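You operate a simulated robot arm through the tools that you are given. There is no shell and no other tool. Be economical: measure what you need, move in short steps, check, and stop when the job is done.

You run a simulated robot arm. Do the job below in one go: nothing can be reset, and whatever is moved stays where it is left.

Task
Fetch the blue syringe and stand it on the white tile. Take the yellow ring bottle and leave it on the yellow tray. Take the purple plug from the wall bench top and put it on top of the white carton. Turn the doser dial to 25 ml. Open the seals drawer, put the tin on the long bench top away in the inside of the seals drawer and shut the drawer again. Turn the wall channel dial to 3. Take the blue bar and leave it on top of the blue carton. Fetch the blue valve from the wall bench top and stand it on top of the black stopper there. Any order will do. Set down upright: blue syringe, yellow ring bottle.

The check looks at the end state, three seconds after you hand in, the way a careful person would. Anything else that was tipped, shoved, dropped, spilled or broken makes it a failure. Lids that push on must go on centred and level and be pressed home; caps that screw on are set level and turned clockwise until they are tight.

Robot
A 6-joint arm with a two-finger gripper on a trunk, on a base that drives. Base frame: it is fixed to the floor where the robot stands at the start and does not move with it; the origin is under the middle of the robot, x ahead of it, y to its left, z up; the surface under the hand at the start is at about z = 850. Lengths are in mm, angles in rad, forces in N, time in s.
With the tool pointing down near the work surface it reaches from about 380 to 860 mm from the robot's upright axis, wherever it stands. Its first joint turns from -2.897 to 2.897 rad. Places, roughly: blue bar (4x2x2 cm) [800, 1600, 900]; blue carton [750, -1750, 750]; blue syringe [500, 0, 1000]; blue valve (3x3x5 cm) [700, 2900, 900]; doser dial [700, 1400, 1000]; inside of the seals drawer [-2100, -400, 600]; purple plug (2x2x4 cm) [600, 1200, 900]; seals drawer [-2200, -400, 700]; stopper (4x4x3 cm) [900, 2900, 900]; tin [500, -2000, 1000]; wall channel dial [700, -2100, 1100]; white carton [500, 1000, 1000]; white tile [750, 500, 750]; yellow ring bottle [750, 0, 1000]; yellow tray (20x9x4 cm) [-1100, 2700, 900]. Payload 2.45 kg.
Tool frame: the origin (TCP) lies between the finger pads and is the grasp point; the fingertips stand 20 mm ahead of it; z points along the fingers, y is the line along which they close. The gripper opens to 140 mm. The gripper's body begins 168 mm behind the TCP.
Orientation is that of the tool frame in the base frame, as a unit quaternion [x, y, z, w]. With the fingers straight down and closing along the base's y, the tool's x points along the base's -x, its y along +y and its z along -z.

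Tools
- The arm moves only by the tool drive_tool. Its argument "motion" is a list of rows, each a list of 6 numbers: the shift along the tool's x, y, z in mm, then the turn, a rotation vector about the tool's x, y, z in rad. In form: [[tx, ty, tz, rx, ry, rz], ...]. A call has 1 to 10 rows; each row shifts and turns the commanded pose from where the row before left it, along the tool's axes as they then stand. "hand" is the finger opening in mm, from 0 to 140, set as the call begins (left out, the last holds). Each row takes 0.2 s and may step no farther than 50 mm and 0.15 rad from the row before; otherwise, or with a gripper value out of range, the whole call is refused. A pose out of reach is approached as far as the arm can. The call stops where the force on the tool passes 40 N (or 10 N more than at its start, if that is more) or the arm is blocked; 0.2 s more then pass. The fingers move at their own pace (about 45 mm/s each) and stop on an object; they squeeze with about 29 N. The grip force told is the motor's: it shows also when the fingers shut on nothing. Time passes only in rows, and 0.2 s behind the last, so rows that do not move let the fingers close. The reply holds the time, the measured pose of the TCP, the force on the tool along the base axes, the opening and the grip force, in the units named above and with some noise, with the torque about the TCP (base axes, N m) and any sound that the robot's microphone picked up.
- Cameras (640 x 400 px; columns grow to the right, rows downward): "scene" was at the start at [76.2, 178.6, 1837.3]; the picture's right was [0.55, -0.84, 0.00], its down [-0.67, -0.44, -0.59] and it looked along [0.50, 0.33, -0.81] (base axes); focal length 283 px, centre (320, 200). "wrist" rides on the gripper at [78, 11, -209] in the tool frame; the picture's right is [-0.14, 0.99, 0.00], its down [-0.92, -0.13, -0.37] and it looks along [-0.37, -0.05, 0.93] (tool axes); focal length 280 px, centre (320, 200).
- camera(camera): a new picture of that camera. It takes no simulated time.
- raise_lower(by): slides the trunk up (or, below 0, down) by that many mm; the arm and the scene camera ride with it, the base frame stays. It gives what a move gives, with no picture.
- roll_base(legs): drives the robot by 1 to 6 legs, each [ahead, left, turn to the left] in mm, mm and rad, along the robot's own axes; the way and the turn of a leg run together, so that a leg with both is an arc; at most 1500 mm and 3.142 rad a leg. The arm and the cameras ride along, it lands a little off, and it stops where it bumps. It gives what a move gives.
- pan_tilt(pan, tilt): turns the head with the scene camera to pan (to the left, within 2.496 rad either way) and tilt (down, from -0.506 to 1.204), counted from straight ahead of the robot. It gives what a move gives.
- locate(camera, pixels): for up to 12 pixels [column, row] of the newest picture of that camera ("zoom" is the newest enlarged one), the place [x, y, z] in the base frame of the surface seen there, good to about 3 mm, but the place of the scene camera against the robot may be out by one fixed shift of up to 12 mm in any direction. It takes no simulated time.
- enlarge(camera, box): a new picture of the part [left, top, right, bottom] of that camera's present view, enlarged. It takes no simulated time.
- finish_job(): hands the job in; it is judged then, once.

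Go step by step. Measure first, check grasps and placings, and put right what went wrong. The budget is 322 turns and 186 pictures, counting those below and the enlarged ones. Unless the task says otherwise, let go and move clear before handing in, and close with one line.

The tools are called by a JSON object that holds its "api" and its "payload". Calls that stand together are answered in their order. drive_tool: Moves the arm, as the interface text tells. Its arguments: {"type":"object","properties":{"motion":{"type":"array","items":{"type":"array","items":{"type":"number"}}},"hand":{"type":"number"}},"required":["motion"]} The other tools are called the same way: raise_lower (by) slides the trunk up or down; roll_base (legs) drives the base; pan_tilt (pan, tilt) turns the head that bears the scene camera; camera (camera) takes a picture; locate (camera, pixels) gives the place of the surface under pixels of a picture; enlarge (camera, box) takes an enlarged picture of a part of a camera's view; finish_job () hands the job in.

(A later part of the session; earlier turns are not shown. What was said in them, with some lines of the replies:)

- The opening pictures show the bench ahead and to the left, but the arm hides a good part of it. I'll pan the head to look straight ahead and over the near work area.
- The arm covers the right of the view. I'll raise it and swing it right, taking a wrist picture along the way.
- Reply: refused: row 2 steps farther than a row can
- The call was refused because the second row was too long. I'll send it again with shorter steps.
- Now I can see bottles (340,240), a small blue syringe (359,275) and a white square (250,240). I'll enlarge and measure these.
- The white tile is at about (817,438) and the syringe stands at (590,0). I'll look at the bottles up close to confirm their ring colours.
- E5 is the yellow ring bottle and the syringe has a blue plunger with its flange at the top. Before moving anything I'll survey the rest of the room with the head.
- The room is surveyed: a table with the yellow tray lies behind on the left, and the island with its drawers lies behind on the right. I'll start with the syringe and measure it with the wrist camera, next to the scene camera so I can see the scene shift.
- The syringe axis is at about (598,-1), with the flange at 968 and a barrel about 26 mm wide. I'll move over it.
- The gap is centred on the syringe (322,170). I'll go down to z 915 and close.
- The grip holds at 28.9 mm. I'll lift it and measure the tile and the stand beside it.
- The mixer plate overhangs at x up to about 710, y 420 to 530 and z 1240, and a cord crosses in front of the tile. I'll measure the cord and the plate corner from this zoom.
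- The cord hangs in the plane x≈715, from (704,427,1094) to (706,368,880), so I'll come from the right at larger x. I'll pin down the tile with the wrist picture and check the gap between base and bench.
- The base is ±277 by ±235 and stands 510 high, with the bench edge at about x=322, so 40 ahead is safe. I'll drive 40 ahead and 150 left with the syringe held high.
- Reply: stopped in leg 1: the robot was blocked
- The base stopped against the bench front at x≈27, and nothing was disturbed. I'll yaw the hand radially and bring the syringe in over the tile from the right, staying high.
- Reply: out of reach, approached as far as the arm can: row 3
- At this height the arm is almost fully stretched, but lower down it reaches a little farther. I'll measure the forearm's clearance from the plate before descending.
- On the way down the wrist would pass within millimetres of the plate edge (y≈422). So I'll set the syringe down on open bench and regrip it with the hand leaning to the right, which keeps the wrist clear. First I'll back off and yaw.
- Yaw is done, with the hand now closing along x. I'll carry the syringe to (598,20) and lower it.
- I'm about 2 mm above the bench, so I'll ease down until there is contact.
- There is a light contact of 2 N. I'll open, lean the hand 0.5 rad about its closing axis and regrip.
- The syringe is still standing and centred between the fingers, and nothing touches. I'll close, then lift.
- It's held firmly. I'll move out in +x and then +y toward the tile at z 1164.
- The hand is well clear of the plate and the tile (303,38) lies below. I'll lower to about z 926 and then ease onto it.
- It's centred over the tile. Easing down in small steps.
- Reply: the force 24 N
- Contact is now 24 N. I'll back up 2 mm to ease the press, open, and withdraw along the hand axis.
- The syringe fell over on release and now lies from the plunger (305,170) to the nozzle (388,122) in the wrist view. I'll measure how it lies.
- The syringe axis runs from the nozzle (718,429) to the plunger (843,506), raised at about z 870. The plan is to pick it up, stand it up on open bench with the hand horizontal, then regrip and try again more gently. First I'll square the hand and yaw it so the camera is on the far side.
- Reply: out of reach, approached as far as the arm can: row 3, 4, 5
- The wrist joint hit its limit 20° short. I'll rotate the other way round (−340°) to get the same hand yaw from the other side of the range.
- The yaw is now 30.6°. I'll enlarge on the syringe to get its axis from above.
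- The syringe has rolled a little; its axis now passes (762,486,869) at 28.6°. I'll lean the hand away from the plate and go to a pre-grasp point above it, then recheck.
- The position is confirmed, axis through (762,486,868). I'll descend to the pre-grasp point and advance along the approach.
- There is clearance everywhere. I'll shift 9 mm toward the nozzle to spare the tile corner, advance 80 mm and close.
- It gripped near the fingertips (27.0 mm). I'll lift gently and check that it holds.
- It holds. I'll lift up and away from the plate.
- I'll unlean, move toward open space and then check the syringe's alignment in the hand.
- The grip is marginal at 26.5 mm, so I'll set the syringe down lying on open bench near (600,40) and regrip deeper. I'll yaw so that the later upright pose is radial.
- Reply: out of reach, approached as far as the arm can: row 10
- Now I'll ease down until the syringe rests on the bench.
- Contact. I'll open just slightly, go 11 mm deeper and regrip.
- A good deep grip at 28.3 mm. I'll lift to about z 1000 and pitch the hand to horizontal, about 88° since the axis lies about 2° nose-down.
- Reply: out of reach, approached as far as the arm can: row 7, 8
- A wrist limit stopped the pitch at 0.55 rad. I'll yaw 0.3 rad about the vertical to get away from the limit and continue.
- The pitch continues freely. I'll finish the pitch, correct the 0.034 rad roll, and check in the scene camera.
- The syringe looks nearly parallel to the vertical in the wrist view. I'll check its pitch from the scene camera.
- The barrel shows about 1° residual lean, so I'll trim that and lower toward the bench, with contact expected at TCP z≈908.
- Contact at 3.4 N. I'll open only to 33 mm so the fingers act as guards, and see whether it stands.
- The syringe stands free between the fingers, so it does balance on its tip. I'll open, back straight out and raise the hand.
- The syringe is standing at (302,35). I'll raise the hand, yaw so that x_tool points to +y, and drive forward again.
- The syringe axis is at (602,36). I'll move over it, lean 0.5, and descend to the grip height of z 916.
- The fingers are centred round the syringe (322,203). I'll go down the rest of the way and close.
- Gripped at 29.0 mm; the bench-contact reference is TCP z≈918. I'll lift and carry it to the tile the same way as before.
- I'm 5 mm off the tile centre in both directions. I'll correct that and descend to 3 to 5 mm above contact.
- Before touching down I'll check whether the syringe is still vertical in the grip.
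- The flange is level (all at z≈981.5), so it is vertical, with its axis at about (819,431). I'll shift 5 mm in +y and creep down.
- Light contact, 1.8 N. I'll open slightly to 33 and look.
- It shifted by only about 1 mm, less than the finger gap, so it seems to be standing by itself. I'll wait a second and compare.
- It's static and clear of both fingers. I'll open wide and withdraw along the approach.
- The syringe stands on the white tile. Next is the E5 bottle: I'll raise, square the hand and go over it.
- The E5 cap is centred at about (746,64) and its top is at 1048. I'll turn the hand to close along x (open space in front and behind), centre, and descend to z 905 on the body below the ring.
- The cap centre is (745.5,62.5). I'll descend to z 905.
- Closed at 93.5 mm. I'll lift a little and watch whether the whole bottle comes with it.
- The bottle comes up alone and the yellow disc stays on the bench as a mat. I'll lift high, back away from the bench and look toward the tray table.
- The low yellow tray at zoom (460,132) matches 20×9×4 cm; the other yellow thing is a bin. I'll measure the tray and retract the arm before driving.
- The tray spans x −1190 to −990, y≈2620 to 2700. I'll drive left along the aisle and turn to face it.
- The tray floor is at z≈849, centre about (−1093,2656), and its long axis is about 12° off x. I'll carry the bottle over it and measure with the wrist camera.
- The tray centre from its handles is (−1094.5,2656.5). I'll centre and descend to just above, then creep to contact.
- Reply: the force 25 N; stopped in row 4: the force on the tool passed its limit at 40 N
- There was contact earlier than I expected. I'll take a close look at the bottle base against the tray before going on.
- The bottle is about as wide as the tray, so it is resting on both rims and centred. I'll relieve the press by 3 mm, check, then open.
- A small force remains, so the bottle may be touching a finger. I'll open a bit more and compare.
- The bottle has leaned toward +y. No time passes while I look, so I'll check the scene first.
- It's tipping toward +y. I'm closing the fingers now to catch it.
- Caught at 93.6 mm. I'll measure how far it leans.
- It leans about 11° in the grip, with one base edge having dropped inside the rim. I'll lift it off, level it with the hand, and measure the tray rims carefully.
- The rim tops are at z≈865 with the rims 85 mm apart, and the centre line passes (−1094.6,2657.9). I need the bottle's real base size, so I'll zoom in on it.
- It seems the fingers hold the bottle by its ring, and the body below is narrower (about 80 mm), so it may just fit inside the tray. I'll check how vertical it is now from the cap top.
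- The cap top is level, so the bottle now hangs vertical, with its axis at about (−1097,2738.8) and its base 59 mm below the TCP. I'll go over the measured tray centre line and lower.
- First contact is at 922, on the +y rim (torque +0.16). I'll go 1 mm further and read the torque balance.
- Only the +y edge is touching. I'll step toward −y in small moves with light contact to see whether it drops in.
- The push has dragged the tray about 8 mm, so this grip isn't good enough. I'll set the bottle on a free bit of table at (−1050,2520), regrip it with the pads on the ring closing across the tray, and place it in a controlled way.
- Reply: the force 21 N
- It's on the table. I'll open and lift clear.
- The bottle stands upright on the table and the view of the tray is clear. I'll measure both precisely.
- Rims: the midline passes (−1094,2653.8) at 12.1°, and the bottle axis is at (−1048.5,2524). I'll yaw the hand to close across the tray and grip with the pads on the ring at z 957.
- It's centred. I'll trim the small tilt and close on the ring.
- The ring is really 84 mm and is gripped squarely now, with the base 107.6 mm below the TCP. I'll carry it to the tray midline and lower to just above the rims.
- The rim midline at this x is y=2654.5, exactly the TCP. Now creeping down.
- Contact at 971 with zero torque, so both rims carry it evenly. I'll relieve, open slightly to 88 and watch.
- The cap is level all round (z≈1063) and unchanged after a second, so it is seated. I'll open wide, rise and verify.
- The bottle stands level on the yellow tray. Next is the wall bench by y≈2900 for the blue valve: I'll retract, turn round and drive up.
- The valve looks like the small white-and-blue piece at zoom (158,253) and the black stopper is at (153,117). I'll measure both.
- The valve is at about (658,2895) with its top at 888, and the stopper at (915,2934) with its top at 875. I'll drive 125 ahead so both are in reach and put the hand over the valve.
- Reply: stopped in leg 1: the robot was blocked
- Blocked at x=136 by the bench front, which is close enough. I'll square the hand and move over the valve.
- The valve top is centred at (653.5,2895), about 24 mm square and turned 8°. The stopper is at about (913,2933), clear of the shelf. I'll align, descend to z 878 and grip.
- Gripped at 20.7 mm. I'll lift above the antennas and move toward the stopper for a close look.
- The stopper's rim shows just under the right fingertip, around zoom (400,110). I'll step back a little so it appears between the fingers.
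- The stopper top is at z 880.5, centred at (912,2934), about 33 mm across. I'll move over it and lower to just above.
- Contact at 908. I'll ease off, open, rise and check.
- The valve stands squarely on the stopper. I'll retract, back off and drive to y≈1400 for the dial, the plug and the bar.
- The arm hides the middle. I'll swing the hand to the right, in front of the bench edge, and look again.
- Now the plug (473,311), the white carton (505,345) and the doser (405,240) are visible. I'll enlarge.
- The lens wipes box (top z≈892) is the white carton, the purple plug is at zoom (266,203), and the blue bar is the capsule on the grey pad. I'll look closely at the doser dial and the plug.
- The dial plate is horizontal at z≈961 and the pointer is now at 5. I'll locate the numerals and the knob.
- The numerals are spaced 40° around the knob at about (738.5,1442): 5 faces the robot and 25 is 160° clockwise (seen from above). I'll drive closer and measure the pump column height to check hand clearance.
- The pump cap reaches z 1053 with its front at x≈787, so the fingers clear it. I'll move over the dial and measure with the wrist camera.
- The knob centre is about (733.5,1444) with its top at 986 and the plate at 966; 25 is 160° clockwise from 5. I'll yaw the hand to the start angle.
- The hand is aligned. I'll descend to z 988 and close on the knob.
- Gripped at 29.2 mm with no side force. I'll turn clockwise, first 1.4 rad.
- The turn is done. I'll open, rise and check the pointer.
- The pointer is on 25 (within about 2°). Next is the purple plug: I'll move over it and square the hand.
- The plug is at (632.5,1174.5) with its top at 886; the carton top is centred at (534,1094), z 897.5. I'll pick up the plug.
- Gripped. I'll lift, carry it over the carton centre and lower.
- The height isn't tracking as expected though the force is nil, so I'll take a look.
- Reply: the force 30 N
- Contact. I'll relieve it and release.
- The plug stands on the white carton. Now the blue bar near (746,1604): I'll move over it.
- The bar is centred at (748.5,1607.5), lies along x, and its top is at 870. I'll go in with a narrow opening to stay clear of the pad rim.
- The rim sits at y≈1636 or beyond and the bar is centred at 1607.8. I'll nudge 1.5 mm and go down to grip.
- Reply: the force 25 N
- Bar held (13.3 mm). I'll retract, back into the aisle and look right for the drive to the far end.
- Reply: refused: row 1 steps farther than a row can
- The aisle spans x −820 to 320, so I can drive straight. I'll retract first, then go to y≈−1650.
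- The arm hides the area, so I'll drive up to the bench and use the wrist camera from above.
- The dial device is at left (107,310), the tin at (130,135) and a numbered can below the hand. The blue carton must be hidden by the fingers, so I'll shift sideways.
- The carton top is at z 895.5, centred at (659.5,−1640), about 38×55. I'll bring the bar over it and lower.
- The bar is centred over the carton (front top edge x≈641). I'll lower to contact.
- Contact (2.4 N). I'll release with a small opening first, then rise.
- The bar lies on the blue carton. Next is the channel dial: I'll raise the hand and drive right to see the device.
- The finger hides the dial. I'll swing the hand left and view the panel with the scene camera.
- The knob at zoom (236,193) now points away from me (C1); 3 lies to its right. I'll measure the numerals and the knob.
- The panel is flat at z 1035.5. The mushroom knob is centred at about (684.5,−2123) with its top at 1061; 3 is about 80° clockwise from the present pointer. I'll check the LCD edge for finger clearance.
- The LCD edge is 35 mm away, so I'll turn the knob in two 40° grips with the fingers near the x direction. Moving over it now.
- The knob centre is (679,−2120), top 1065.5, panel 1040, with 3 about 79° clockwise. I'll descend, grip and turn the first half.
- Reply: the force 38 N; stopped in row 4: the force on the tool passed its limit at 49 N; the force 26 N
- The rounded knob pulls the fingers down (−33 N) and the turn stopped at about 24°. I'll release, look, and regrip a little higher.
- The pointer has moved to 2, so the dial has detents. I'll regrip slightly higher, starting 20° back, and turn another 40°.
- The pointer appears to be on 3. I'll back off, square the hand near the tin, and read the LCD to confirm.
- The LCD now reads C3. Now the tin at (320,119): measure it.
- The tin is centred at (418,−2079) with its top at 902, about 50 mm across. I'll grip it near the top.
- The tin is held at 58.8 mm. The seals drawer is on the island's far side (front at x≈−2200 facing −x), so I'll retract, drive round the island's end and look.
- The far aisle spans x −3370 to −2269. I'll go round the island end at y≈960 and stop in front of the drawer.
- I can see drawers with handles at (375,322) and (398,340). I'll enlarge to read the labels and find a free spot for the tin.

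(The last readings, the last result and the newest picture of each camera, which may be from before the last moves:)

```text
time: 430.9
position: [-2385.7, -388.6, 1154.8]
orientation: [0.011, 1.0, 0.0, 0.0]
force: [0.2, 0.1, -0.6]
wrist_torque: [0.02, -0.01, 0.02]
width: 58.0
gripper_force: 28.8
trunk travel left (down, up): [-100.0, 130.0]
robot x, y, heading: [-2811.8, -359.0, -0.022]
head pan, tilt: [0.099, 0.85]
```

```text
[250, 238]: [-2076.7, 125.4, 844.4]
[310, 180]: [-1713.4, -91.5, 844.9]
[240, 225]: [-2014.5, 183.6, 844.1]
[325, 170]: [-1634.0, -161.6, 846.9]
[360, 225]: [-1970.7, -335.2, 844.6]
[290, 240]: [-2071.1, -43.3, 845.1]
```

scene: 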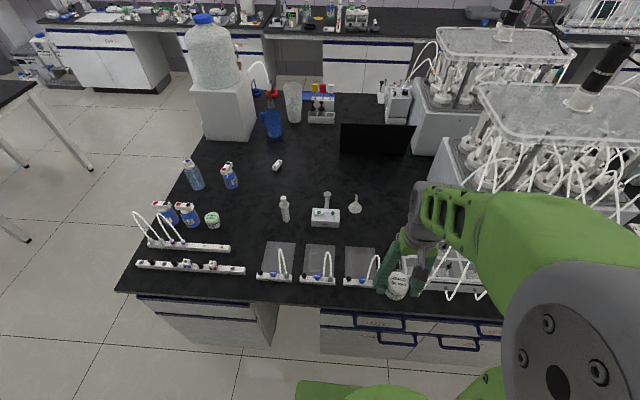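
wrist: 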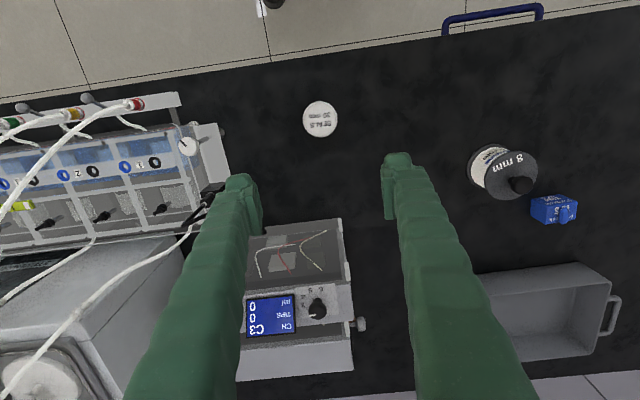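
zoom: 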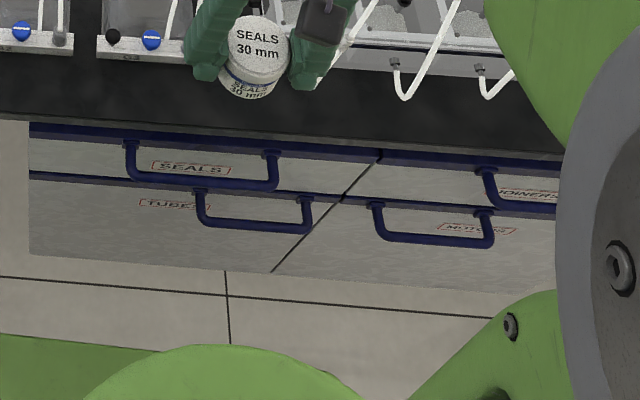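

The SEALS drawer is the top one with the U-handle around y≈−430. I'll park the tin on the free front strip of the island top at (−2294,−240), then open the drawer.

{"api": "locate", "payload": {"camera": "zoom", "pixels": [[200, 186], [150, 182], [262, 189], [131, 150], [274, 160], [40, 60], [75, 60], [110, 62], [190, 165]]}}

{"api": "drive_tool", "payload": {"motion": [[-22, 37.5, 0, 0, 0, 0], [-22, 37.5, 0, 0, 0, 0], [-22, 37.5, 0, 0, 0, 0], [-22, 37.5, 0, 0, 0, 0], [0, 0, 50, 0, 0, 0], [0, 0, 50, 0, 0, 0], [0, 0, 50, 0, 0, 0], [0, 0, 50, 0, 0, 0], [0, 0, 50, 0, 0, 0]]}}

{"api": "camera", "payload": {"camera": "wrist"}}

```text
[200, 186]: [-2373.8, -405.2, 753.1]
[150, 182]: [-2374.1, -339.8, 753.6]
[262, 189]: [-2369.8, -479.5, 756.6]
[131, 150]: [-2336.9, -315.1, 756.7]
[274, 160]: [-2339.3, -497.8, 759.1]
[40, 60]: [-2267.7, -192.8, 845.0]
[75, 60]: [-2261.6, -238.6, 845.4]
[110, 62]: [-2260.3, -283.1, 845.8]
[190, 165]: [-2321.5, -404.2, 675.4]
```

```text
time: 432.9
position: [-2294.3, -241.6, 904.5]
orientation: [0.013, 1.0, 0.0, -0.001]
force: [0.4, -0.9, -1.4]
wrist_torque: [0.02, 0.07, -0.01]
width: 58.4
gripper_force: 28.5
trunk travel left (down, up): [-100.0, 130.0]
robot x, y, heading: [-2809.8, -357.0, -0.022]
head pan, tilt: [0.099, 0.85]
```

```text
21 pictures are left
```

wrist: 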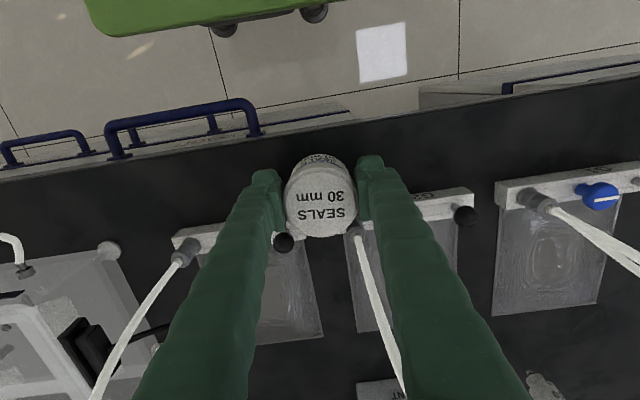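

The tin has clearance to the rails. I'll lower and release it.

{"api": "drive_tool", "payload": {"motion": [[0, 0, 10, 0, 0, 0], [0, 0, 6, 0, 0, 0], [0, 0, 2, 0, 0, 0], [0, 0, 0, 0, 0, 0]]}}

{"api": "drive_tool", "payload": {"motion": [[0, 0, 1.5, 0, 0, 0], [0, 0, 1.5, 0, 0, 0], [0, 0, 0, 0, 0, 0]]}}

```text
time: 433.9
position: [-2293.9, -240.4, 889.5]
orientation: [0.012, 1.0, 0.001, 0.001]
force: [1.0, -2.9, 34.4]
wrist_torque: [-0.03, -0.15, 0.1]
width: 59.1
gripper_force: 29.8
trunk travel left (down, up): [-100.0, 130.0]
robot x, y, heading: [-2811.1, -359.0, -0.024]
head pan, tilt: [0.099, 0.85]
```

```text
time: 434.7
position: [-2295.3, -239.9, 885.9]
orientation: [0.011, 1.0, 0.0, 0.002]
force: [4.2, -2.2, 34.4]
wrist_torque: [-0.01, -0.07, 0.06]
width: 59.6
gripper_force: 29.5
trunk travel left (down, up): [-100.0, 130.0]
robot x, y, heading: [-2809.4, -356.4, -0.026]
head pan, tilt: [0.099, 0.85]
```

Down with firm contact. I'll relieve, open and rise.

{"api": "drive_tool", "payload": {"motion": [[0, 0, -2.5, 0, 0, 0], [0, 0, 0, 0, 0, 0]]}}

{"api": "drive_tool", "payload": {"hand": 86, "motion": [[0, 0, 0, 0, 0, 0], [0, 0, 0, 0, 0, 0], [0, 0, -20, 0, 0, 0], [0, 0, -45, 0, 0, 0], [0, 0, -45, 0, 0, 0], [0, 0, -45, 0, 0, 0], [0, 0, -45, 0, 0, 0]]}}

{"api": "camera", "payload": {"camera": "wrist"}}

```text
time: 435.3
position: [-2298.3, -240.6, 885.1]
orientation: [0.011, 1.0, -0.001, -0.003]
force: [0.4, 0.7, 1.9]
wrist_torque: [0.03, -0.06, 0.02]
width: 59.6
gripper_force: 28.8
trunk travel left (down, up): [-100.0, 130.0]
robot x, y, heading: [-2808.9, -358.2, -0.023]
head pan, tilt: [0.099, 0.85]
```

```text
time: 436.9
position: [-2295.9, -239.7, 1086.3]
orientation: [0.012, 1.0, 0.0, 0.0]
force: [0.3, -0.1, -0.2]
wrist_torque: [-0.02, -0.05, 0.03]
width: 85.7
gripper_force: 0.2
trunk travel left (down, up): [-100.0, 130.0]
robot x, y, heading: [-2807.3, -359.6, -0.019]
head pan, tilt: [0.099, 0.85]
```

```text
20 pictures are left
```

wrist: 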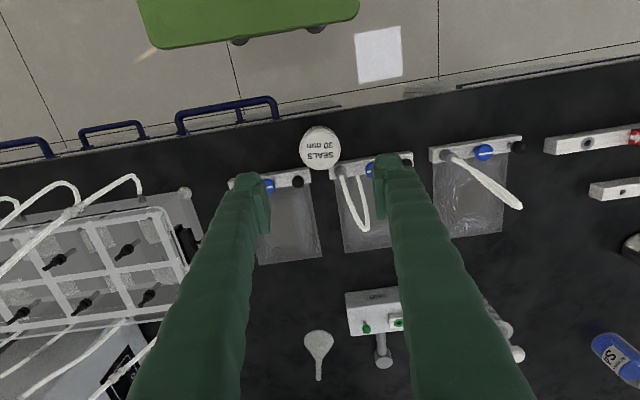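

{"api": "locate", "payload": {"camera": "wrist", "pixels": [[228, 106], [200, 111], [255, 101], [179, 120], [277, 105], [320, 147], [301, 147], [339, 147], [320, 163]]}}

{"api": "enlarge", "payload": {"camera": "wrist", "box": [150, 80, 310, 160]}}

```text
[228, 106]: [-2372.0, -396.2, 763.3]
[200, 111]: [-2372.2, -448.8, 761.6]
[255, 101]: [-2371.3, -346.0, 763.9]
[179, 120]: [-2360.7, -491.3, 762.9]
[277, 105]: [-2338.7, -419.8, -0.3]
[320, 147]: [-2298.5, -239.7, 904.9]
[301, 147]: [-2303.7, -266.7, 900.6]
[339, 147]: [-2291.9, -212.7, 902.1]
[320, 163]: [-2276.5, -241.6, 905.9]
```

```text
4.00 times, centred on (230, 120) of wrist
```

zoom: 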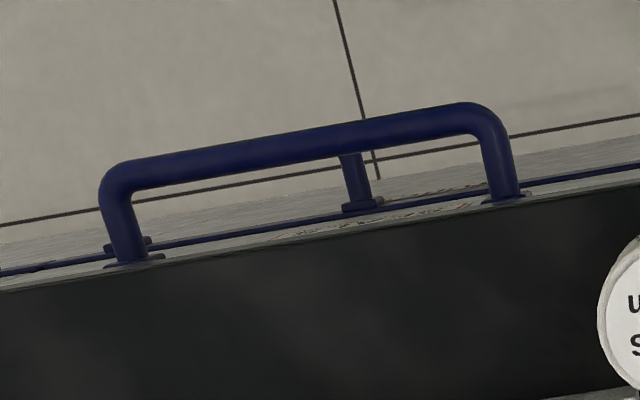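

The handle bar is at x≈−2372, z≈757, spanning y −490 to −325 and standing 38 mm clear of the countertop edge, so the vertical hand can straddle it. I'll shift the base left so the arm alone can pull.

{"api": "roll_base", "payload": {"legs": [[0, 360, 0.02]]}}

```text
time: 440.6
position: [-2291.6, 132.9, 1084.5]
orientation: [0.001, 1.0, -0.001, 0.0]
force: [-0.1, 0.7, -0.6]
wrist_torque: [-0.03, -0.01, 0.02]
width: 85.9
gripper_force: 0.1
trunk travel left (down, up): [-100.0, 130.0]
robot x, y, heading: [-2807.1, 1.7, 0.0]
head pan, tilt: [0.099, 0.85]
```

{"api": "drive_tool", "payload": {"hand": 34, "motion": [[7.4, -48.9, 0, 0, 0, 0], [7.4, -48.9, 0, 0, 0, 0], [7.4, -48.9, 0, 0, 0, 0], [7.4, -48.9, 0, 0, 0, 0], [7.4, -48.9, 0, 0, 0, 0], [7.4, -48.9, 0, 0, 0, 0], [7.4, -48.9, 0, 0, 0, 0], [7.4, -48.9, 0, 0, 0, 0], [7.4, -48.9, 0, 0, 0, 0], [7.4, -48.9, 0, 0, 0, 0]]}}

{"api": "drive_tool", "payload": {"motion": [[7, -48.9, 0, 0, 0, 0], [0, 0, 0, 0, 0, 0.1428], [0, 0, 0, 0, 0, 0.1428], [0, 0, 0, 0, 0, 0.1428], [0, 0, 0, 0, 0, 0.1428], [0, 0, 0, 0, 0, 0.1428], [0, 0, 0, 0, 0, 0.1428], [0, 0, 0, 0, 0, 0.1428], [0, 0, 0, 0, 0, 0.1428]]}}

{"api": "drive_tool", "payload": {"motion": [[0, 0, 0, 0, 0, 0.1428], [0, 0, 0, 0, 0, 0.1428], [0, 0, 0, 0, 0, 0.1428], [0, 0, 45, 0, 0, 0], [0, 0, 45, 0, 0, 0], [0, 0, 45, 0, 0, 0], [0, 0, 40, 0, 0, 0], [0, 0, 0, 0, 0, 0]]}}

{"api": "camera", "payload": {"camera": "wrist"}}

```text
time: 442.8
position: [-2368.4, -357.5, 1084.0]
orientation: [0.002, 1.0, 0.0, 0.0]
force: [0.4, -0.3, -0.5]
wrist_torque: [0.05, 0.02, -0.01]
width: 33.7
gripper_force: 0.1
trunk travel left (down, up): [-100.0, 130.0]
robot x, y, heading: [-2807.7, 7.5, -0.004]
head pan, tilt: [0.099, 0.85]
```

```text
time: 444.8
position: [-2375.3, -405.4, 1086.3]
orientation: [0.543, 0.839, 0.0, -0.001]
force: [0.0, 0.0, 0.3]
wrist_torque: [0.03, -0.02, 0.02]
width: 34.0
gripper_force: 0.1
trunk travel left (down, up): [-100.0, 130.0]
robot x, y, heading: [-2805.7, 3.7, -0.004]
head pan, tilt: [0.099, 0.85]
```

```text
time: 446.6
position: [-2375.3, -406.3, 911.3]
orientation: [0.708, 0.706, 0.0, -0.001]
force: [-0.2, -0.2, 0.2]
wrist_torque: [-0.01, 0.04, 0.02]
width: 33.8
gripper_force: 0.1
trunk travel left (down, up): [-100.0, 130.0]
robot x, y, heading: [-2802.4, 0.6, 0.003]
head pan, tilt: [0.099, 0.85]
```

```text
18 pictures are left
```

wrist: 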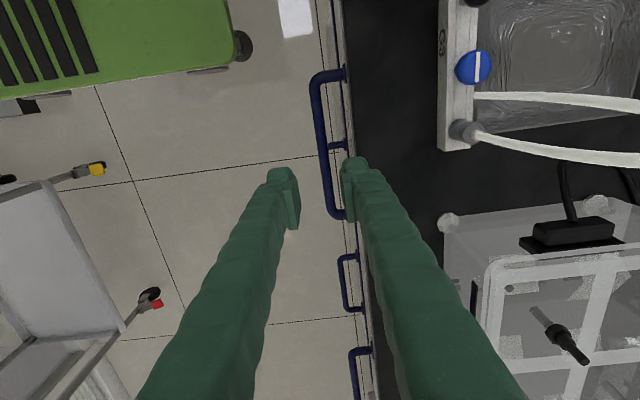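

{"api": "locate", "payload": {"camera": "wrist", "pixels": [[318, 110], [322, 150], [328, 195], [340, 100], [352, 130], [330, 145]]}}

```text
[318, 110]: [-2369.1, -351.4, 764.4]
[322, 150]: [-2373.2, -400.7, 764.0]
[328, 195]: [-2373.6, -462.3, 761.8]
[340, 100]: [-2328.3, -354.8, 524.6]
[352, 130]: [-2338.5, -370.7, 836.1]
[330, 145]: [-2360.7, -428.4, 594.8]
```

The bar is at x≈−2372 and the edge at −2338. With a 30 mm opening the inner finger passes between them, so I'll lower to z 757 and close on the bar.

{"api": "drive_tool", "payload": {"hand": 31, "motion": [[0, -1, 30, 0, 0, 0], [0, 0, 40, 0, 0, 0], [0, 0, 40, 0, 0, 0], [0, 0, 40, 0, 0, 0], [0, 0, 4, 0, 0, 0], [0, 0, 0, 0, 0, 0]]}}

{"api": "drive_tool", "payload": {"hand": 5, "motion": [[0, 0, 0, 0, 0, 0], [0, 0, 0, 0, 0, 0], [0, 0, 0, 0, 0, 0]]}}

```text
time: 447.2
position: [-2375.3, -404.1, 859.4]
orientation: [0.707, 0.707, 0.0, -0.002]
force: [-3.7, 9.7, 23.9]
wrist_torque: [-0.22, -0.77, 0.34]
width: 29.5
gripper_force: 0.1
trunk travel left (down, up): [-100.0, 130.0]
robot x, y, heading: [-2805.8, 3.4, -0.006]
head pan, tilt: [0.099, 0.85]
stopped in row 2: the force on the tool passed its limit at 122 N (the readings are from after the stop); the commanded pose is now the measured one
```

```text
time: 448.0
position: [-2375.8, -406.8, 856.9]
orientation: [0.708, 0.706, 0.0, -0.001]
force: [0.5, 0.3, 0.2]
wrist_torque: [0.02, 0.03, 0.0]
width: 5.1
gripper_force: 0.0
trunk travel left (down, up): [-100.0, 130.0]
robot x, y, heading: [-2805.5, 4.8, 0.001]
head pan, tilt: [0.099, 0.85]
```

The inner finger caught the countertop edge, so there is too little room for a vertical hand. I'll back off and lean the hand 45° so the fingers come in from outside, under the edge.

{"api": "drive_tool", "payload": {"hand": 40, "motion": [[0, 0, -40, 0, 0, 0], [0, -45, 0, 0, 0, 0], [0, -15, 0, 0, 0, 0], [0, 0, 0, -0.131, 0, 0], [0, 0, 0, -0.131, 0, 0], [0, 0, 0, -0.131, 0, 0], [0, 0, 0, -0.131, 0, 0], [0, 0, 0, -0.131, 0, 0], [0, 0, 0, -0.131, 0, 0]]}}

{"api": "camera", "payload": {"camera": "wrist"}}

```text
time: 450.0
position: [-2435.3, -405.8, 897.7]
orientation: [0.655, 0.652, 0.27, 0.271]
force: [1.2, 0.6, -0.8]
wrist_torque: [0.02, 0.0, -0.02]
width: 39.7
gripper_force: 0.0
trunk travel left (down, up): [-100.0, 130.0]
robot x, y, heading: [-2805.9, 4.4, -0.003]
head pan, tilt: [0.099, 0.85]
```

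```text
17 pictures are left
```

wrist: 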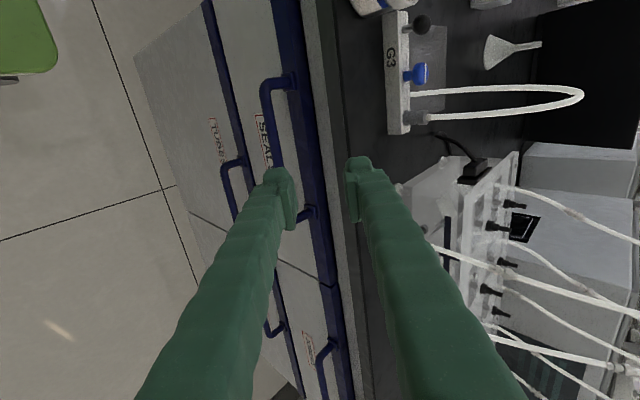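

The 45° lean looks right, with the SEALS handle ahead at (275,140). I'll advance to the pre-grasp point and then onto the bar.

{"api": "drive_tool", "payload": {"hand": 34, "motion": [[0, -18.1, 28, 0, 0, 0], [0, -18.1, 28, 0, 0, 0], [0, -18.1, 28, 0, 0, 0], [0, 0, 30, 0, 0, 0], [0, 0, 30, 0, 0, 0], [0, 0, 0, 0, 0, 0]]}}

{"api": "drive_tool", "payload": {"hand": 3, "motion": [[0, 0, 0, 0, 0, 0], [0, 0, 0, 0, 0, 0], [0, 0, 0, 0, 0, 0]]}}

```text
time: 451.4
position: [-2372.0, -405.2, 756.8]
orientation: [0.654, 0.653, 0.271, 0.271]
force: [0.7, 0.0, 0.6]
wrist_torque: [0.0, 0.0, 0.0]
width: 34.2
gripper_force: 0.1
trunk travel left (down, up): [-100.0, 130.0]
robot x, y, heading: [-2806.1, 2.7, -0.001]
head pan, tilt: [0.099, 0.85]
```

```text
time: 452.2
position: [-2372.7, -405.7, 757.9]
orientation: [0.653, 0.653, 0.271, 0.272]
force: [0.3, 0.8, 4.2]
wrist_torque: [-0.23, -0.02, 0.34]
width: 9.4
gripper_force: 35.3
trunk travel left (down, up): [-100.0, 130.0]
robot x, y, heading: [-2805.1, 4.8, -0.006]
head pan, tilt: [0.099, 0.85]
```

The bar is gripped (9.4 mm). I'll pull straight out by 200 mm.

{"api": "drive_tool", "payload": {"motion": [[0, -7, -7, 0, 0, 0], [0, -14, -14, 0, 0, 0], [0, -28.3, -28.3, 0, 0, 0], [0, -28.3, -28.3, 0, 0, 0], [0, -28.3, -28.3, 0, 0, 0], [0, -28.3, -28.3, 0, 0, 0], [0, 0, 0, 0, 0, 0]]}}

{"api": "camera", "payload": {"camera": "wrist"}}

```text
time: 453.8
position: [-2561.6, -406.0, 757.3]
orientation: [0.654, 0.652, 0.271, 0.27]
force: [1.5, 3.9, -6.5]
wrist_torque: [-0.98, 0.03, -0.2]
width: 9.3
gripper_force: 36.7
trunk travel left (down, up): [-100.0, 130.0]
robot x, y, heading: [-2809.7, 5.5, -0.003]
head pan, tilt: [0.099, 0.85]
```

```text
16 pictures are left
```

wrist: 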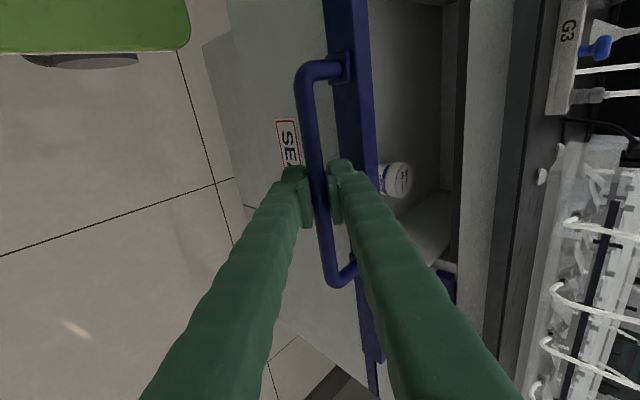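

The drawer is open about 190 mm, with another can inside near (398,180). I'll let go, back off and look into it.

{"api": "drive_tool", "payload": {"hand": 40, "motion": [[0, 0, 0, 0, 0, 0], [0, 0, 0, 0, 0, 0], [0, 0, -40, 0, 0, 0], [0, 0, -40, 0, 0, 0], [0, 30, -30, 0, 0, 0], [0, 30, -30, 0, 0, 0], [0, 30, -30, 0, 0, 0], [0, 30, -30, 0, 0, 0], [0, 30, -30, 0, 0, 0]]}}

{"api": "drive_tool", "payload": {"motion": [[0, 0, 0, 0.131, 0, 0], [0, 0, 0, 0.131, 0, 0], [0, 0, 0, 0.131, 0, 0], [0, 0, 0, 0.131, 0, 0], [0, 0, 0, 0.131, 0, 0], [0, 0, 0, 0.131, 0, 0], [0, 40, -20, 0, 0, 0], [0, 40, -20, 0, 0, 0], [0, 40, -20, 0, 0, 0]]}}

{"api": "camera", "payload": {"camera": "wrist"}}

```text
time: 455.8
position: [-2619.2, -405.3, 1026.5]
orientation: [0.654, 0.653, 0.27, 0.271]
force: [0.6, 0.3, -0.5]
wrist_torque: [-0.01, 0.03, -0.02]
width: 39.7
gripper_force: 0.0
trunk travel left (down, up): [-100.0, 130.0]
robot x, y, heading: [-2803.2, 4.4, -0.005]
head pan, tilt: [0.099, 0.85]
```

```text
time: 457.8
position: [-2496.9, -406.3, 1085.3]
orientation: [0.708, 0.706, -0.001, -0.001]
force: [-0.6, 0.0, 0.1]
wrist_torque: [0.04, 0.05, 0.05]
width: 40.3
gripper_force: 0.1
trunk travel left (down, up): [-100.0, 130.0]
robot x, y, heading: [-2806.5, 6.1, -0.0]
head pan, tilt: [0.099, 0.85]
```

```text
15 pictures are left
```

wrist: 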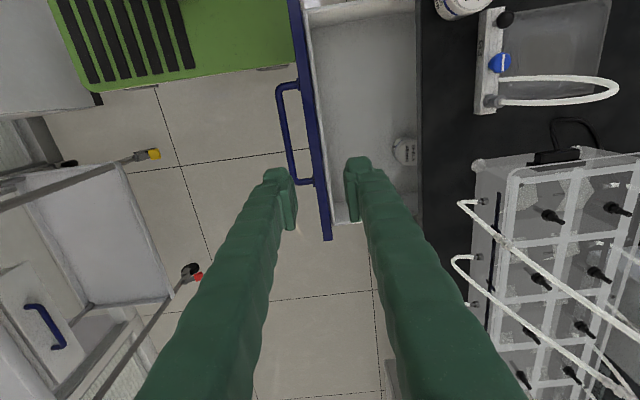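

{"api": "locate", "payload": {"camera": "wrist", "pixels": [[360, 100], [350, 60], [318, 100], [306, 100], [350, 20], [404, 150], [345, 205], [415, 100], [465, 5], [395, 80], [325, 60]]}}

```text
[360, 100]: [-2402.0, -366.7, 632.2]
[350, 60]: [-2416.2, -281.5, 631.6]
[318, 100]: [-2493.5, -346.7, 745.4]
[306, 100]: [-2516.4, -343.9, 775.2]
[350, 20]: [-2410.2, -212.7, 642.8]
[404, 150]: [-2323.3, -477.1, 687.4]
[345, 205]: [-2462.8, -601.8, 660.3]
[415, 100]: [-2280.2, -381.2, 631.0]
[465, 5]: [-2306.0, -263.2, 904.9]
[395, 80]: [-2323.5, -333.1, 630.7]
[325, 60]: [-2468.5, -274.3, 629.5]
```

The drawer floor is at z 631, and x −2495 to −2340 is accessible. Now I'll fetch the tin at (−2298.5,−239.7).

{"api": "drive_tool", "payload": {"hand": 90, "motion": [[27.7, 33.1, 0, 0, 0, 0], [27.7, 33.1, 0, 0, 0, 0], [27.7, 33.1, 0, 0, 0, 0], [27.7, 33.1, 0, 0, 0, 0], [27.7, 33.1, 0, 0, 0, 0], [27.7, 33.1, 0, 0, 0, 0], [0, 0, 0, 0, 0, -0.1428], [0, 0, 0, 0, 0, -0.1428], [0, 0, 0, 0, 0, -0.1428], [0, 0, 0, 0, 0, -0.1428]]}}

{"api": "drive_tool", "payload": {"motion": [[0, 0, 0, 0, 0, -0.1428], [0, 0, 0, 0, 0, -0.1428], [0, 0, 0, 0, 0, -0.1428], [0, 0, 0, 0, 0, -0.1428], [0, 0, 0, 0, 0, -0.1428], [0, 0, 0, 0, 0, -0.1428], [0, 0, 0, 0, 0, -0.1428], [0, 0, 45, 0, 0, 0], [0, 0, 0, 0, 0, 0]]}}

{"api": "camera", "payload": {"camera": "wrist"}}

```text
time: 460.0
position: [-2299.7, -241.1, 1086.3]
orientation: [0.479, 0.878, 0.0, 0.001]
force: [-0.3, -0.1, 0.7]
wrist_torque: [-0.04, 0.02, -0.02]
width: 90.2
gripper_force: 0.1
trunk travel left (down, up): [-100.0, 130.0]
robot x, y, heading: [-2805.8, 6.3, -0.005]
head pan, tilt: [0.099, 0.85]
```

```text
time: 462.0
position: [-2298.8, -239.7, 1040.1]
orientation: [0.0, 1.0, 0.0, 0.0]
force: [-0.2, -0.4, 0.4]
wrist_torque: [0.05, 0.0, 0.01]
width: 90.0
gripper_force: 0.2
trunk travel left (down, up): [-100.0, 130.0]
robot x, y, heading: [-2807.1, 4.7, -0.006]
head pan, tilt: [0.099, 0.85]
```

```text
14 pictures are left
```

wrist: 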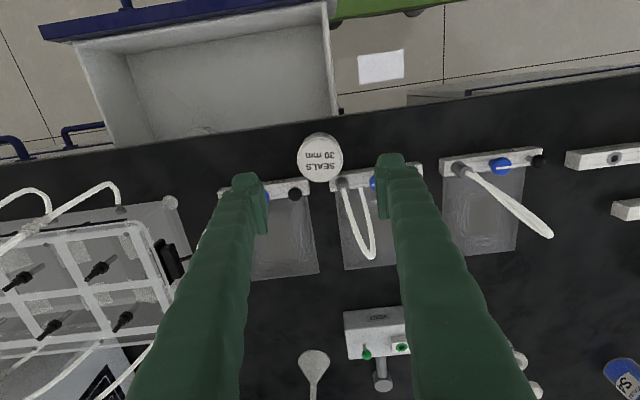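

The tin is centred between the fingers. I'll descend, grip and lift it.

{"api": "drive_tool", "payload": {"motion": [[0, 0, 45, 0, 0, 0], [0, 0, 45, 0, 0, 0], [0, 0, 40, 0, 0, 0], [0, 0, 24, 0, 0, 0], [0, 0, 0, 0, 0, 0]]}}

{"api": "drive_tool", "payload": {"hand": 30, "motion": [[0, 0, 0, 0, 0, 0], [0, 0, 0, 0, 0, 0], [0, 0, 0, 0, 0, 0], [0, 0, 0, 0, 0, 0]]}}

{"api": "drive_tool", "payload": {"motion": [[0, 0, -45, 0, 0, 0], [0, 0, -45, 0, 0, 0], [0, 0, -40, 0, 0, 0], [40, -30, 0, 0, 0, 0], [40, -30, 0, 0, 0, 0], [40, -30, 0, 0, 0, 0], [0, 0, 0, 0, 0, 0]]}}

{"api": "camera", "payload": {"camera": "wrist"}}

```text
time: 463.2
position: [-2298.9, -240.2, 888.7]
orientation: [0.0, 1.0, 0.0, 0.0]
force: [0.1, 0.5, 0.3]
wrist_torque: [-0.03, 0.04, -0.01]
width: 89.8
gripper_force: 0.0
trunk travel left (down, up): [-100.0, 130.0]
robot x, y, heading: [-2806.6, 6.3, -0.006]
head pan, tilt: [0.099, 0.85]
```

```text
time: 464.2
position: [-2299.8, -240.0, 887.3]
orientation: [0.001, 1.0, 0.0, 0.0]
force: [0.2, -0.3, 0.4]
wrist_torque: [-0.03, -0.01, -0.03]
width: 58.8
gripper_force: 29.0
trunk travel left (down, up): [-100.0, 130.0]
robot x, y, heading: [-2804.2, 3.6, -0.002]
head pan, tilt: [0.099, 0.85]
```

```text
time: 465.8
position: [-2419.4, -331.1, 1018.1]
orientation: [0.001, 1.0, -0.001, 0.0]
force: [-0.4, 0.4, 0.2]
wrist_torque: [0.0, 0.01, 0.0]
width: 58.4
gripper_force: 28.8
trunk travel left (down, up): [-100.0, 130.0]
robot x, y, heading: [-2806.6, 5.9, -0.007]
head pan, tilt: [0.099, 0.85]
```

```text
13 pictures are left
```

wrist: 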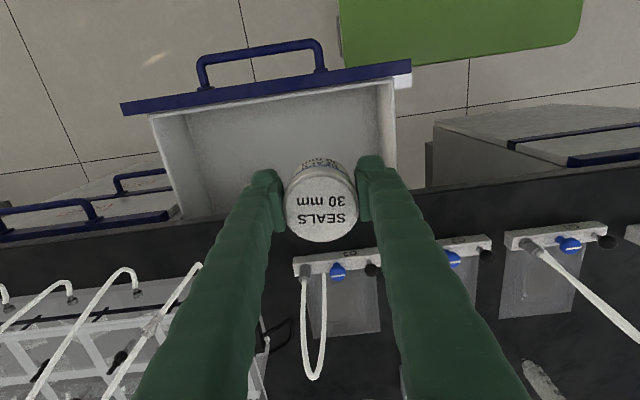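

It's lined up over the open drawer. I'll lower it in.

{"api": "drive_tool", "payload": {"motion": [[0, 0, 48, 0, 0, 0], [0, 0, 48, 0, 0, 0], [0, 0, 48, 0, 0, 0], [0, 0, 48, 0, 0, 0], [0, 0, 48, 0, 0, 0], [0, 0, 48, 0, 0, 0], [0, 0, 45, 0, 0, 0], [0, 0, 0, 0, 0, 0]]}}

{"api": "drive_tool", "payload": {"motion": [[0, 0, 4, 0, 0, 0], [0, 0, 3, 0, 0, 0], [0, 0, 2, 0, 0, 0], [0, 0, 0, 0, 0, 0]]}}

{"api": "drive_tool", "payload": {"motion": [[0, 0, 2, 0, 0, 0], [0, 0, 1, 0, 0, 0], [0, 0, 0, 0, 0, 0]]}}

```text
time: 467.6
position: [-2418.4, -328.9, 684.1]
orientation: [0.001, 1.0, 0.0, 0.001]
force: [0.4, 0.4, -0.7]
wrist_torque: [0.02, -0.01, 0.0]
width: 58.6
gripper_force: 29.4
trunk travel left (down, up): [-100.0, 130.0]
robot x, y, heading: [-2803.9, 1.9, -0.006]
head pan, tilt: [0.099, 0.85]
```

```text
time: 468.6
position: [-2419.2, -328.9, 675.4]
orientation: [0.001, 1.0, 0.0, 0.0]
force: [0.8, -0.5, 0.2]
wrist_torque: [0.01, -0.01, -0.02]
width: 58.9
gripper_force: 29.1
trunk travel left (down, up): [-100.0, 130.0]
robot x, y, heading: [-2804.9, 5.3, -0.002]
head pan, tilt: [0.099, 0.85]
```

```text
time: 469.4
position: [-2420.4, -329.6, 671.8]
orientation: [0.001, 1.0, 0.0, 0.0]
force: [-0.7, 0.3, 0.0]
wrist_torque: [0.0, 0.01, 0.0]
width: 58.4
gripper_force: 29.3
trunk travel left (down, up): [-100.0, 130.0]
robot x, y, heading: [-2806.5, 4.2, -0.003]
head pan, tilt: [0.099, 0.85]
```

{"api": "drive_tool", "payload": {"motion": [[0, 0, 1, 0, 0, 0], [0, 0, 1, 0, 0, 0], [0, 0, 0, 0, 0, 0]]}}

{"api": "drive_tool", "payload": {"motion": [[0, 0, 1, 0, 0, 0], [0, 0, 1, 0, 0, 0], [0, 0, 0, 0, 0, 0]]}}

```text
time: 470.2
position: [-2419.8, -330.2, 670.4]
orientation: [0.0, 1.0, 0.0, 0.0]
force: [0.0, 0.5, -1.2]
wrist_torque: [0.01, -0.01, 0.0]
width: 58.4
gripper_force: 29.0
trunk travel left (down, up): [-100.0, 130.0]
robot x, y, heading: [-2803.1, 3.4, -0.002]
head pan, tilt: [0.099, 0.85]
```

```text
time: 471.0
position: [-2419.2, -329.1, 670.1]
orientation: [0.001, 1.0, 0.0, 0.001]
force: [-0.7, 1.7, 29.4]
wrist_torque: [0.07, -0.06, 0.04]
width: 58.7
gripper_force: 29.1
trunk travel left (down, up): [-100.0, 130.0]
robot x, y, heading: [-2800.9, 4.8, -0.005]
head pan, tilt: [0.099, 0.85]
```

On the drawer floor. I'll relieve, open, rise and look.

{"api": "drive_tool", "payload": {"motion": [[0, 0, -1.5, 0, 0, 0], [0, 0, 0, 0, 0, 0]]}}

{"api": "drive_tool", "payload": {"hand": 86, "motion": [[0, 0, 0, 0, 0, 0], [0, 0, 0, 0, 0, 0], [0, 0, -20, 0, 0, 0], [0, 0, -48, 0, 0, 0], [0, 0, -48, 0, 0, 0], [0, 0, -48, 0, 0, 0], [0, 0, -48, 0, 0, 0], [0, 0, -48, 0, 0, 0], [0, 0, -48, 0, 0, 0], [0, 0, -40, 0, 0, 0]]}}

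{"api": "camera", "payload": {"camera": "wrist"}}

```text
time: 471.6
position: [-2420.5, -329.8, 668.7]
orientation: [0.001, 1.0, 0.0, 0.0]
force: [0.9, -0.8, 10.9]
wrist_torque: [-0.1, -0.14, 0.04]
width: 58.5
gripper_force: 28.8
trunk travel left (down, up): [-100.0, 130.0]
robot x, y, heading: [-2804.0, 4.0, -0.002]
head pan, tilt: [0.099, 0.85]
```

```text
time: 473.8
position: [-2419.7, -329.0, 1018.5]
orientation: [0.001, 1.0, -0.001, 0.0]
force: [-0.6, -0.5, 0.5]
wrist_torque: [-0.01, -0.01, 0.02]
width: 86.1
gripper_force: 0.0
trunk travel left (down, up): [-100.0, 130.0]
robot x, y, heading: [-2805.8, 2.2, -0.005]
head pan, tilt: [0.099, 0.85]
```

```text
12 pictures are left
```

wrist: 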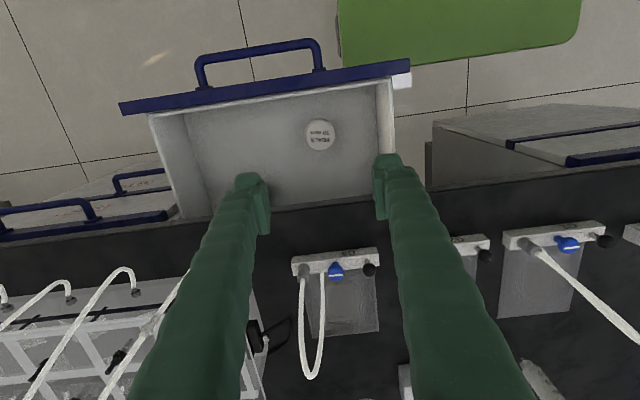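

The tin sits in the drawer. I'll close the fingers, go outside the handle and push the drawer shut.

{"api": "drive_tool", "payload": {"hand": 0, "motion": [[40, -15.2, 0, 0, 0, 0], [40, -15.2, 0, 0, 0, 0], [40, -15.2, 0, 0, 0, 0], [40, -15.2, 0, 0, 0, 0], [40, -15.2, 0, 0, 0, 0], [0, 0, 48, 0, 0, 0], [0, 0, 48, 0, 0, 0], [0, 0, 48, 0, 0, 0], [0, 0, 48, 0, 0, 0], [0, 0, 48, 0, 0, 0]]}}

{"api": "drive_tool", "payload": {"motion": [[0, 0, 32, 0, 0, 0], [-25, 0, 0, 0, 0, 0], [-15, 0, 0, 0, 0, 0], [-25, 0, 0, 0, 0, 0], [-30, 0, 0, 0, 0, 0], [-30, 0, 0, 0, 0, 0], [-30, 0, 0, 0, 0, 0], [-30, 0, 0, 0, 0, 0], [-20, 0, 0, 0, 0, 0], [0, 0, 0, 0, 0, 0]]}}

```text
time: 476.0
position: [-2620.6, -404.8, 777.0]
orientation: [0.002, 1.0, 0.0, 0.0]
force: [-0.8, -1.0, 0.4]
wrist_torque: [-0.01, -0.01, 0.01]
width: 0.1
gripper_force: 29.4
trunk travel left (down, up): [-100.0, 130.0]
robot x, y, heading: [-2804.8, 7.5, -0.005]
head pan, tilt: [0.099, 0.85]
```

```text
time: 478.2
position: [-2414.4, -406.2, 744.6]
orientation: [0.002, 1.0, 0.0, 0.0]
force: [-0.3, 0.0, -0.1]
wrist_torque: [0.04, 0.02, -0.02]
width: 0.1
gripper_force: 29.4
trunk travel left (down, up): [-100.0, 130.0]
robot x, y, heading: [-2805.9, 4.6, -0.0]
head pan, tilt: [0.099, 0.85]
```

{"api": "drive_tool", "payload": {"motion": [[-8, 0, 0, 0, 0, 0], [-8, 0, 0, 0, 0, 0], [-5, 0, 0, 0, 0, 0], [-4, 0, 0, 0, 0, 0], [-4, 0, 0, 0, 0, 0], [0, 0, 0, 0, 0, 0]]}}

{"api": "camera", "payload": {"camera": "wrist"}}

```text
time: 479.4
position: [-2393.5, -405.1, 745.4]
orientation: [0.003, 1.0, 0.004, -0.004]
force: [-8.9, -0.7, -0.1]
wrist_torque: [0.18, -0.15, 0.02]
width: 0.0
gripper_force: 29.6
trunk travel left (down, up): [-100.0, 130.0]
robot x, y, heading: [-2807.6, 2.8, -0.011]
head pan, tilt: [0.099, 0.85]
stopped in row 6: the force on the tool passed its limit at 45 N (the readings are from after the stop); the commanded pose is now the measured one
```

```text
11 pictures are left
```

wrist: 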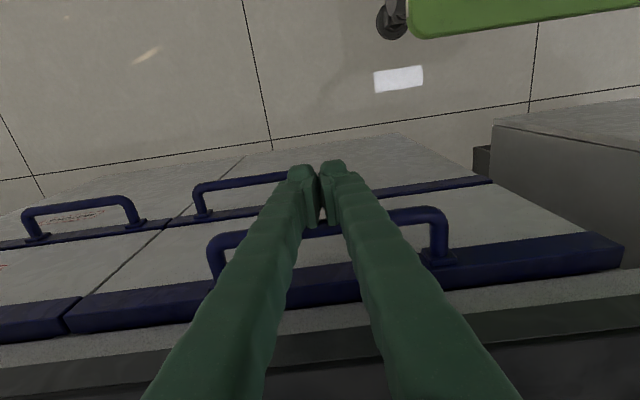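

The drawer is home: the force stop came at the closed position and its blue strip is flush with its neighbour's. I'll back off and confirm with a last look.

{"api": "drive_tool", "payload": {"hand": 30, "motion": [[30, 0, 0, 0, 0, 0], [40, 0, 0, 0, 0, 0], [40, 0, 0, 0, 0, 0], [0, 0, -48, 0, 0, 0], [0, 0, -48, 0, 0, 0], [0, 0, -48, 0, 0, 0], [0, 0, -48, 0, 0, 0], [0, 0, -48, 0, 0, 0], [0, 0, -48, 0, 0, 0]]}}

{"api": "camera", "payload": {"camera": "wrist"}}

```text
time: 481.4
position: [-2501.4, -405.0, 1034.0]
orientation: [0.003, 1.0, 0.004, -0.004]
force: [-0.4, 0.6, 0.5]
wrist_torque: [-0.05, -0.01, -0.02]
width: 30.0
gripper_force: 0.0
trunk travel left (down, up): [-100.0, 130.0]
robot x, y, heading: [-2806.0, 5.9, -0.009]
head pan, tilt: [0.099, 0.85]
```

```text
10 pictures are left
```

wrist: 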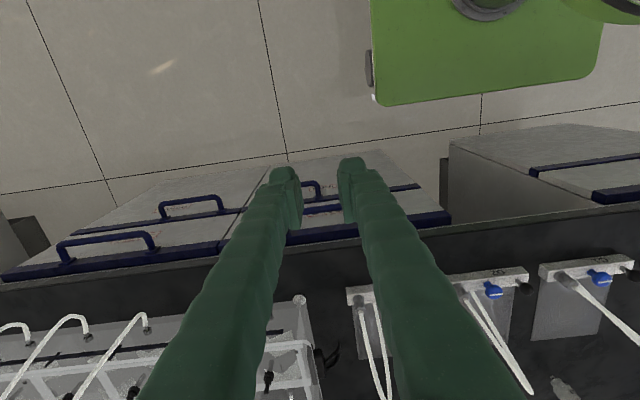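

The drawer is shut. I have spare pictures, so I'll check the bottle on its tray from here.

{"api": "pan_tilt", "payload": {"pan": 1.0, "tilt": 0.3}}

{"api": "camera", "payload": {"camera": "scene"}}

```text
time: 482.6
position: [-2501.2, -405.9, 1032.3]
orientation: [0.003, 1.0, 0.002, -0.004]
force: [-0.3, -1.0, 0.1]
wrist_torque: [0.0, -0.03, 0.03]
width: 30.3
gripper_force: 0.1
trunk travel left (down, up): [-100.0, 130.0]
robot x, y, heading: [-2804.7, 4.1, -0.007]
head pan, tilt: [1.0, 0.3]
```

```text
9 pictures are left
```

scene: 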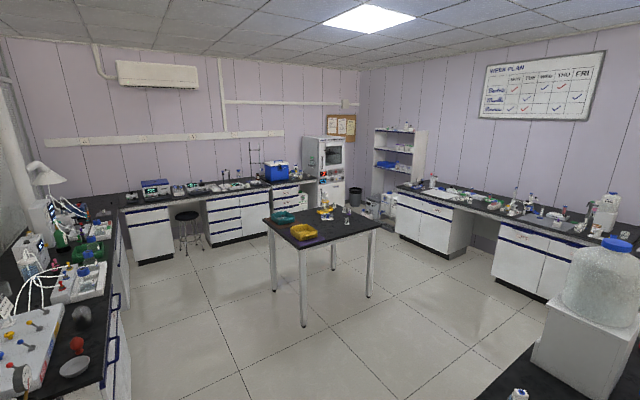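

{"api": "enlarge", "payload": {"camera": "scene", "box": [255, 185, 400, 265]}}

{"api": "enlarge", "payload": {"camera": "scene", "box": [560, 180, 640, 250]}}

```text
4.41 times, centred on (328, 225) of scene
```

zoom: 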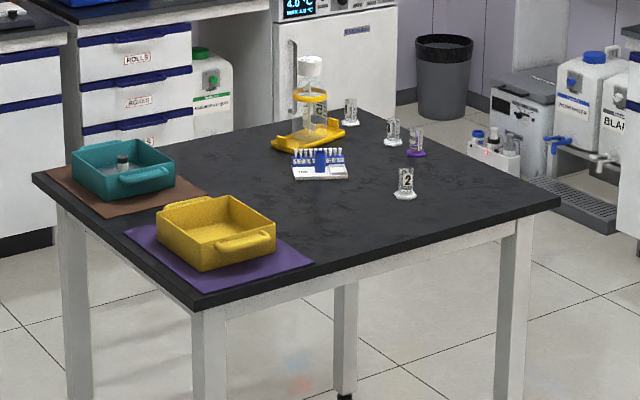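

```text
5.71 times, centred on (600, 215) of scene
```

zoom: 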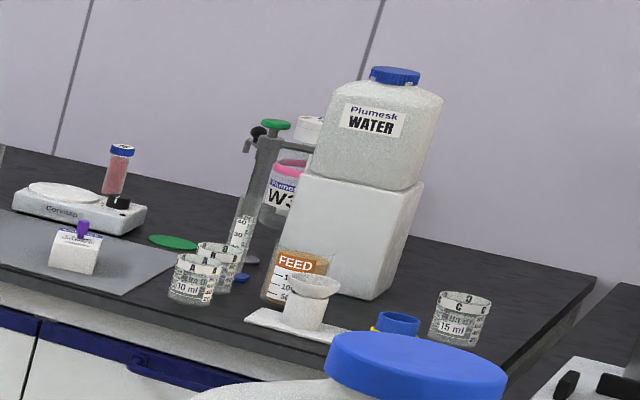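

The bottle stands upright on the tray and the plug stands on the carton. One last check on the syringe.

{"api": "pan_tilt", "payload": {"pan": 0.15, "tilt": 0.3}}

{"api": "enlarge", "payload": {"camera": "scene", "box": [240, 150, 400, 250]}}

```text
time: 483.8
position: [-2500.9, -406.2, 1032.8]
orientation: [0.003, 1.0, 0.004, -0.004]
force: [-0.2, -0.2, -0.6]
wrist_torque: [0.0, 0.01, -0.03]
width: 29.8
gripper_force: 0.0
trunk travel left (down, up): [-100.0, 130.0]
robot x, y, heading: [-2804.0, 4.1, -0.004]
head pan, tilt: [0.15, 0.3]
```

```text
4.00 times, centred on (320, 200) of scene
```

zoom: 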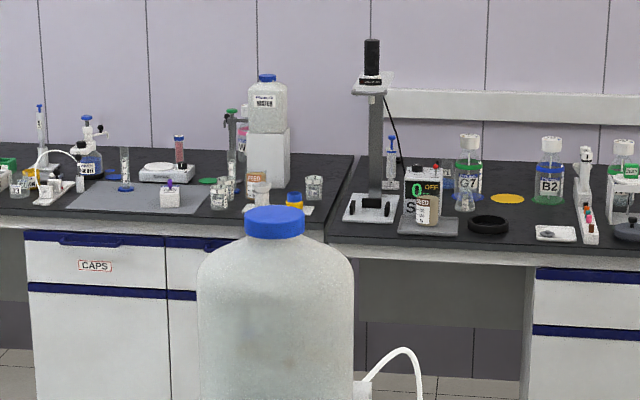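

The syringe is still upright on the tile (zoom (391,160)) and everything else looks in place, so I'm handing in.

{"api": "finish_job", "payload": {}}

```text
The job is handed in.
```

All eight tasks are done and the job is handed in; final pictures show the syringe and yellow ring bottle upright, but the syringe toppled once on the tile before I re-stood it, and the yellow tray slid about 8 mm while I was placing the bottle.
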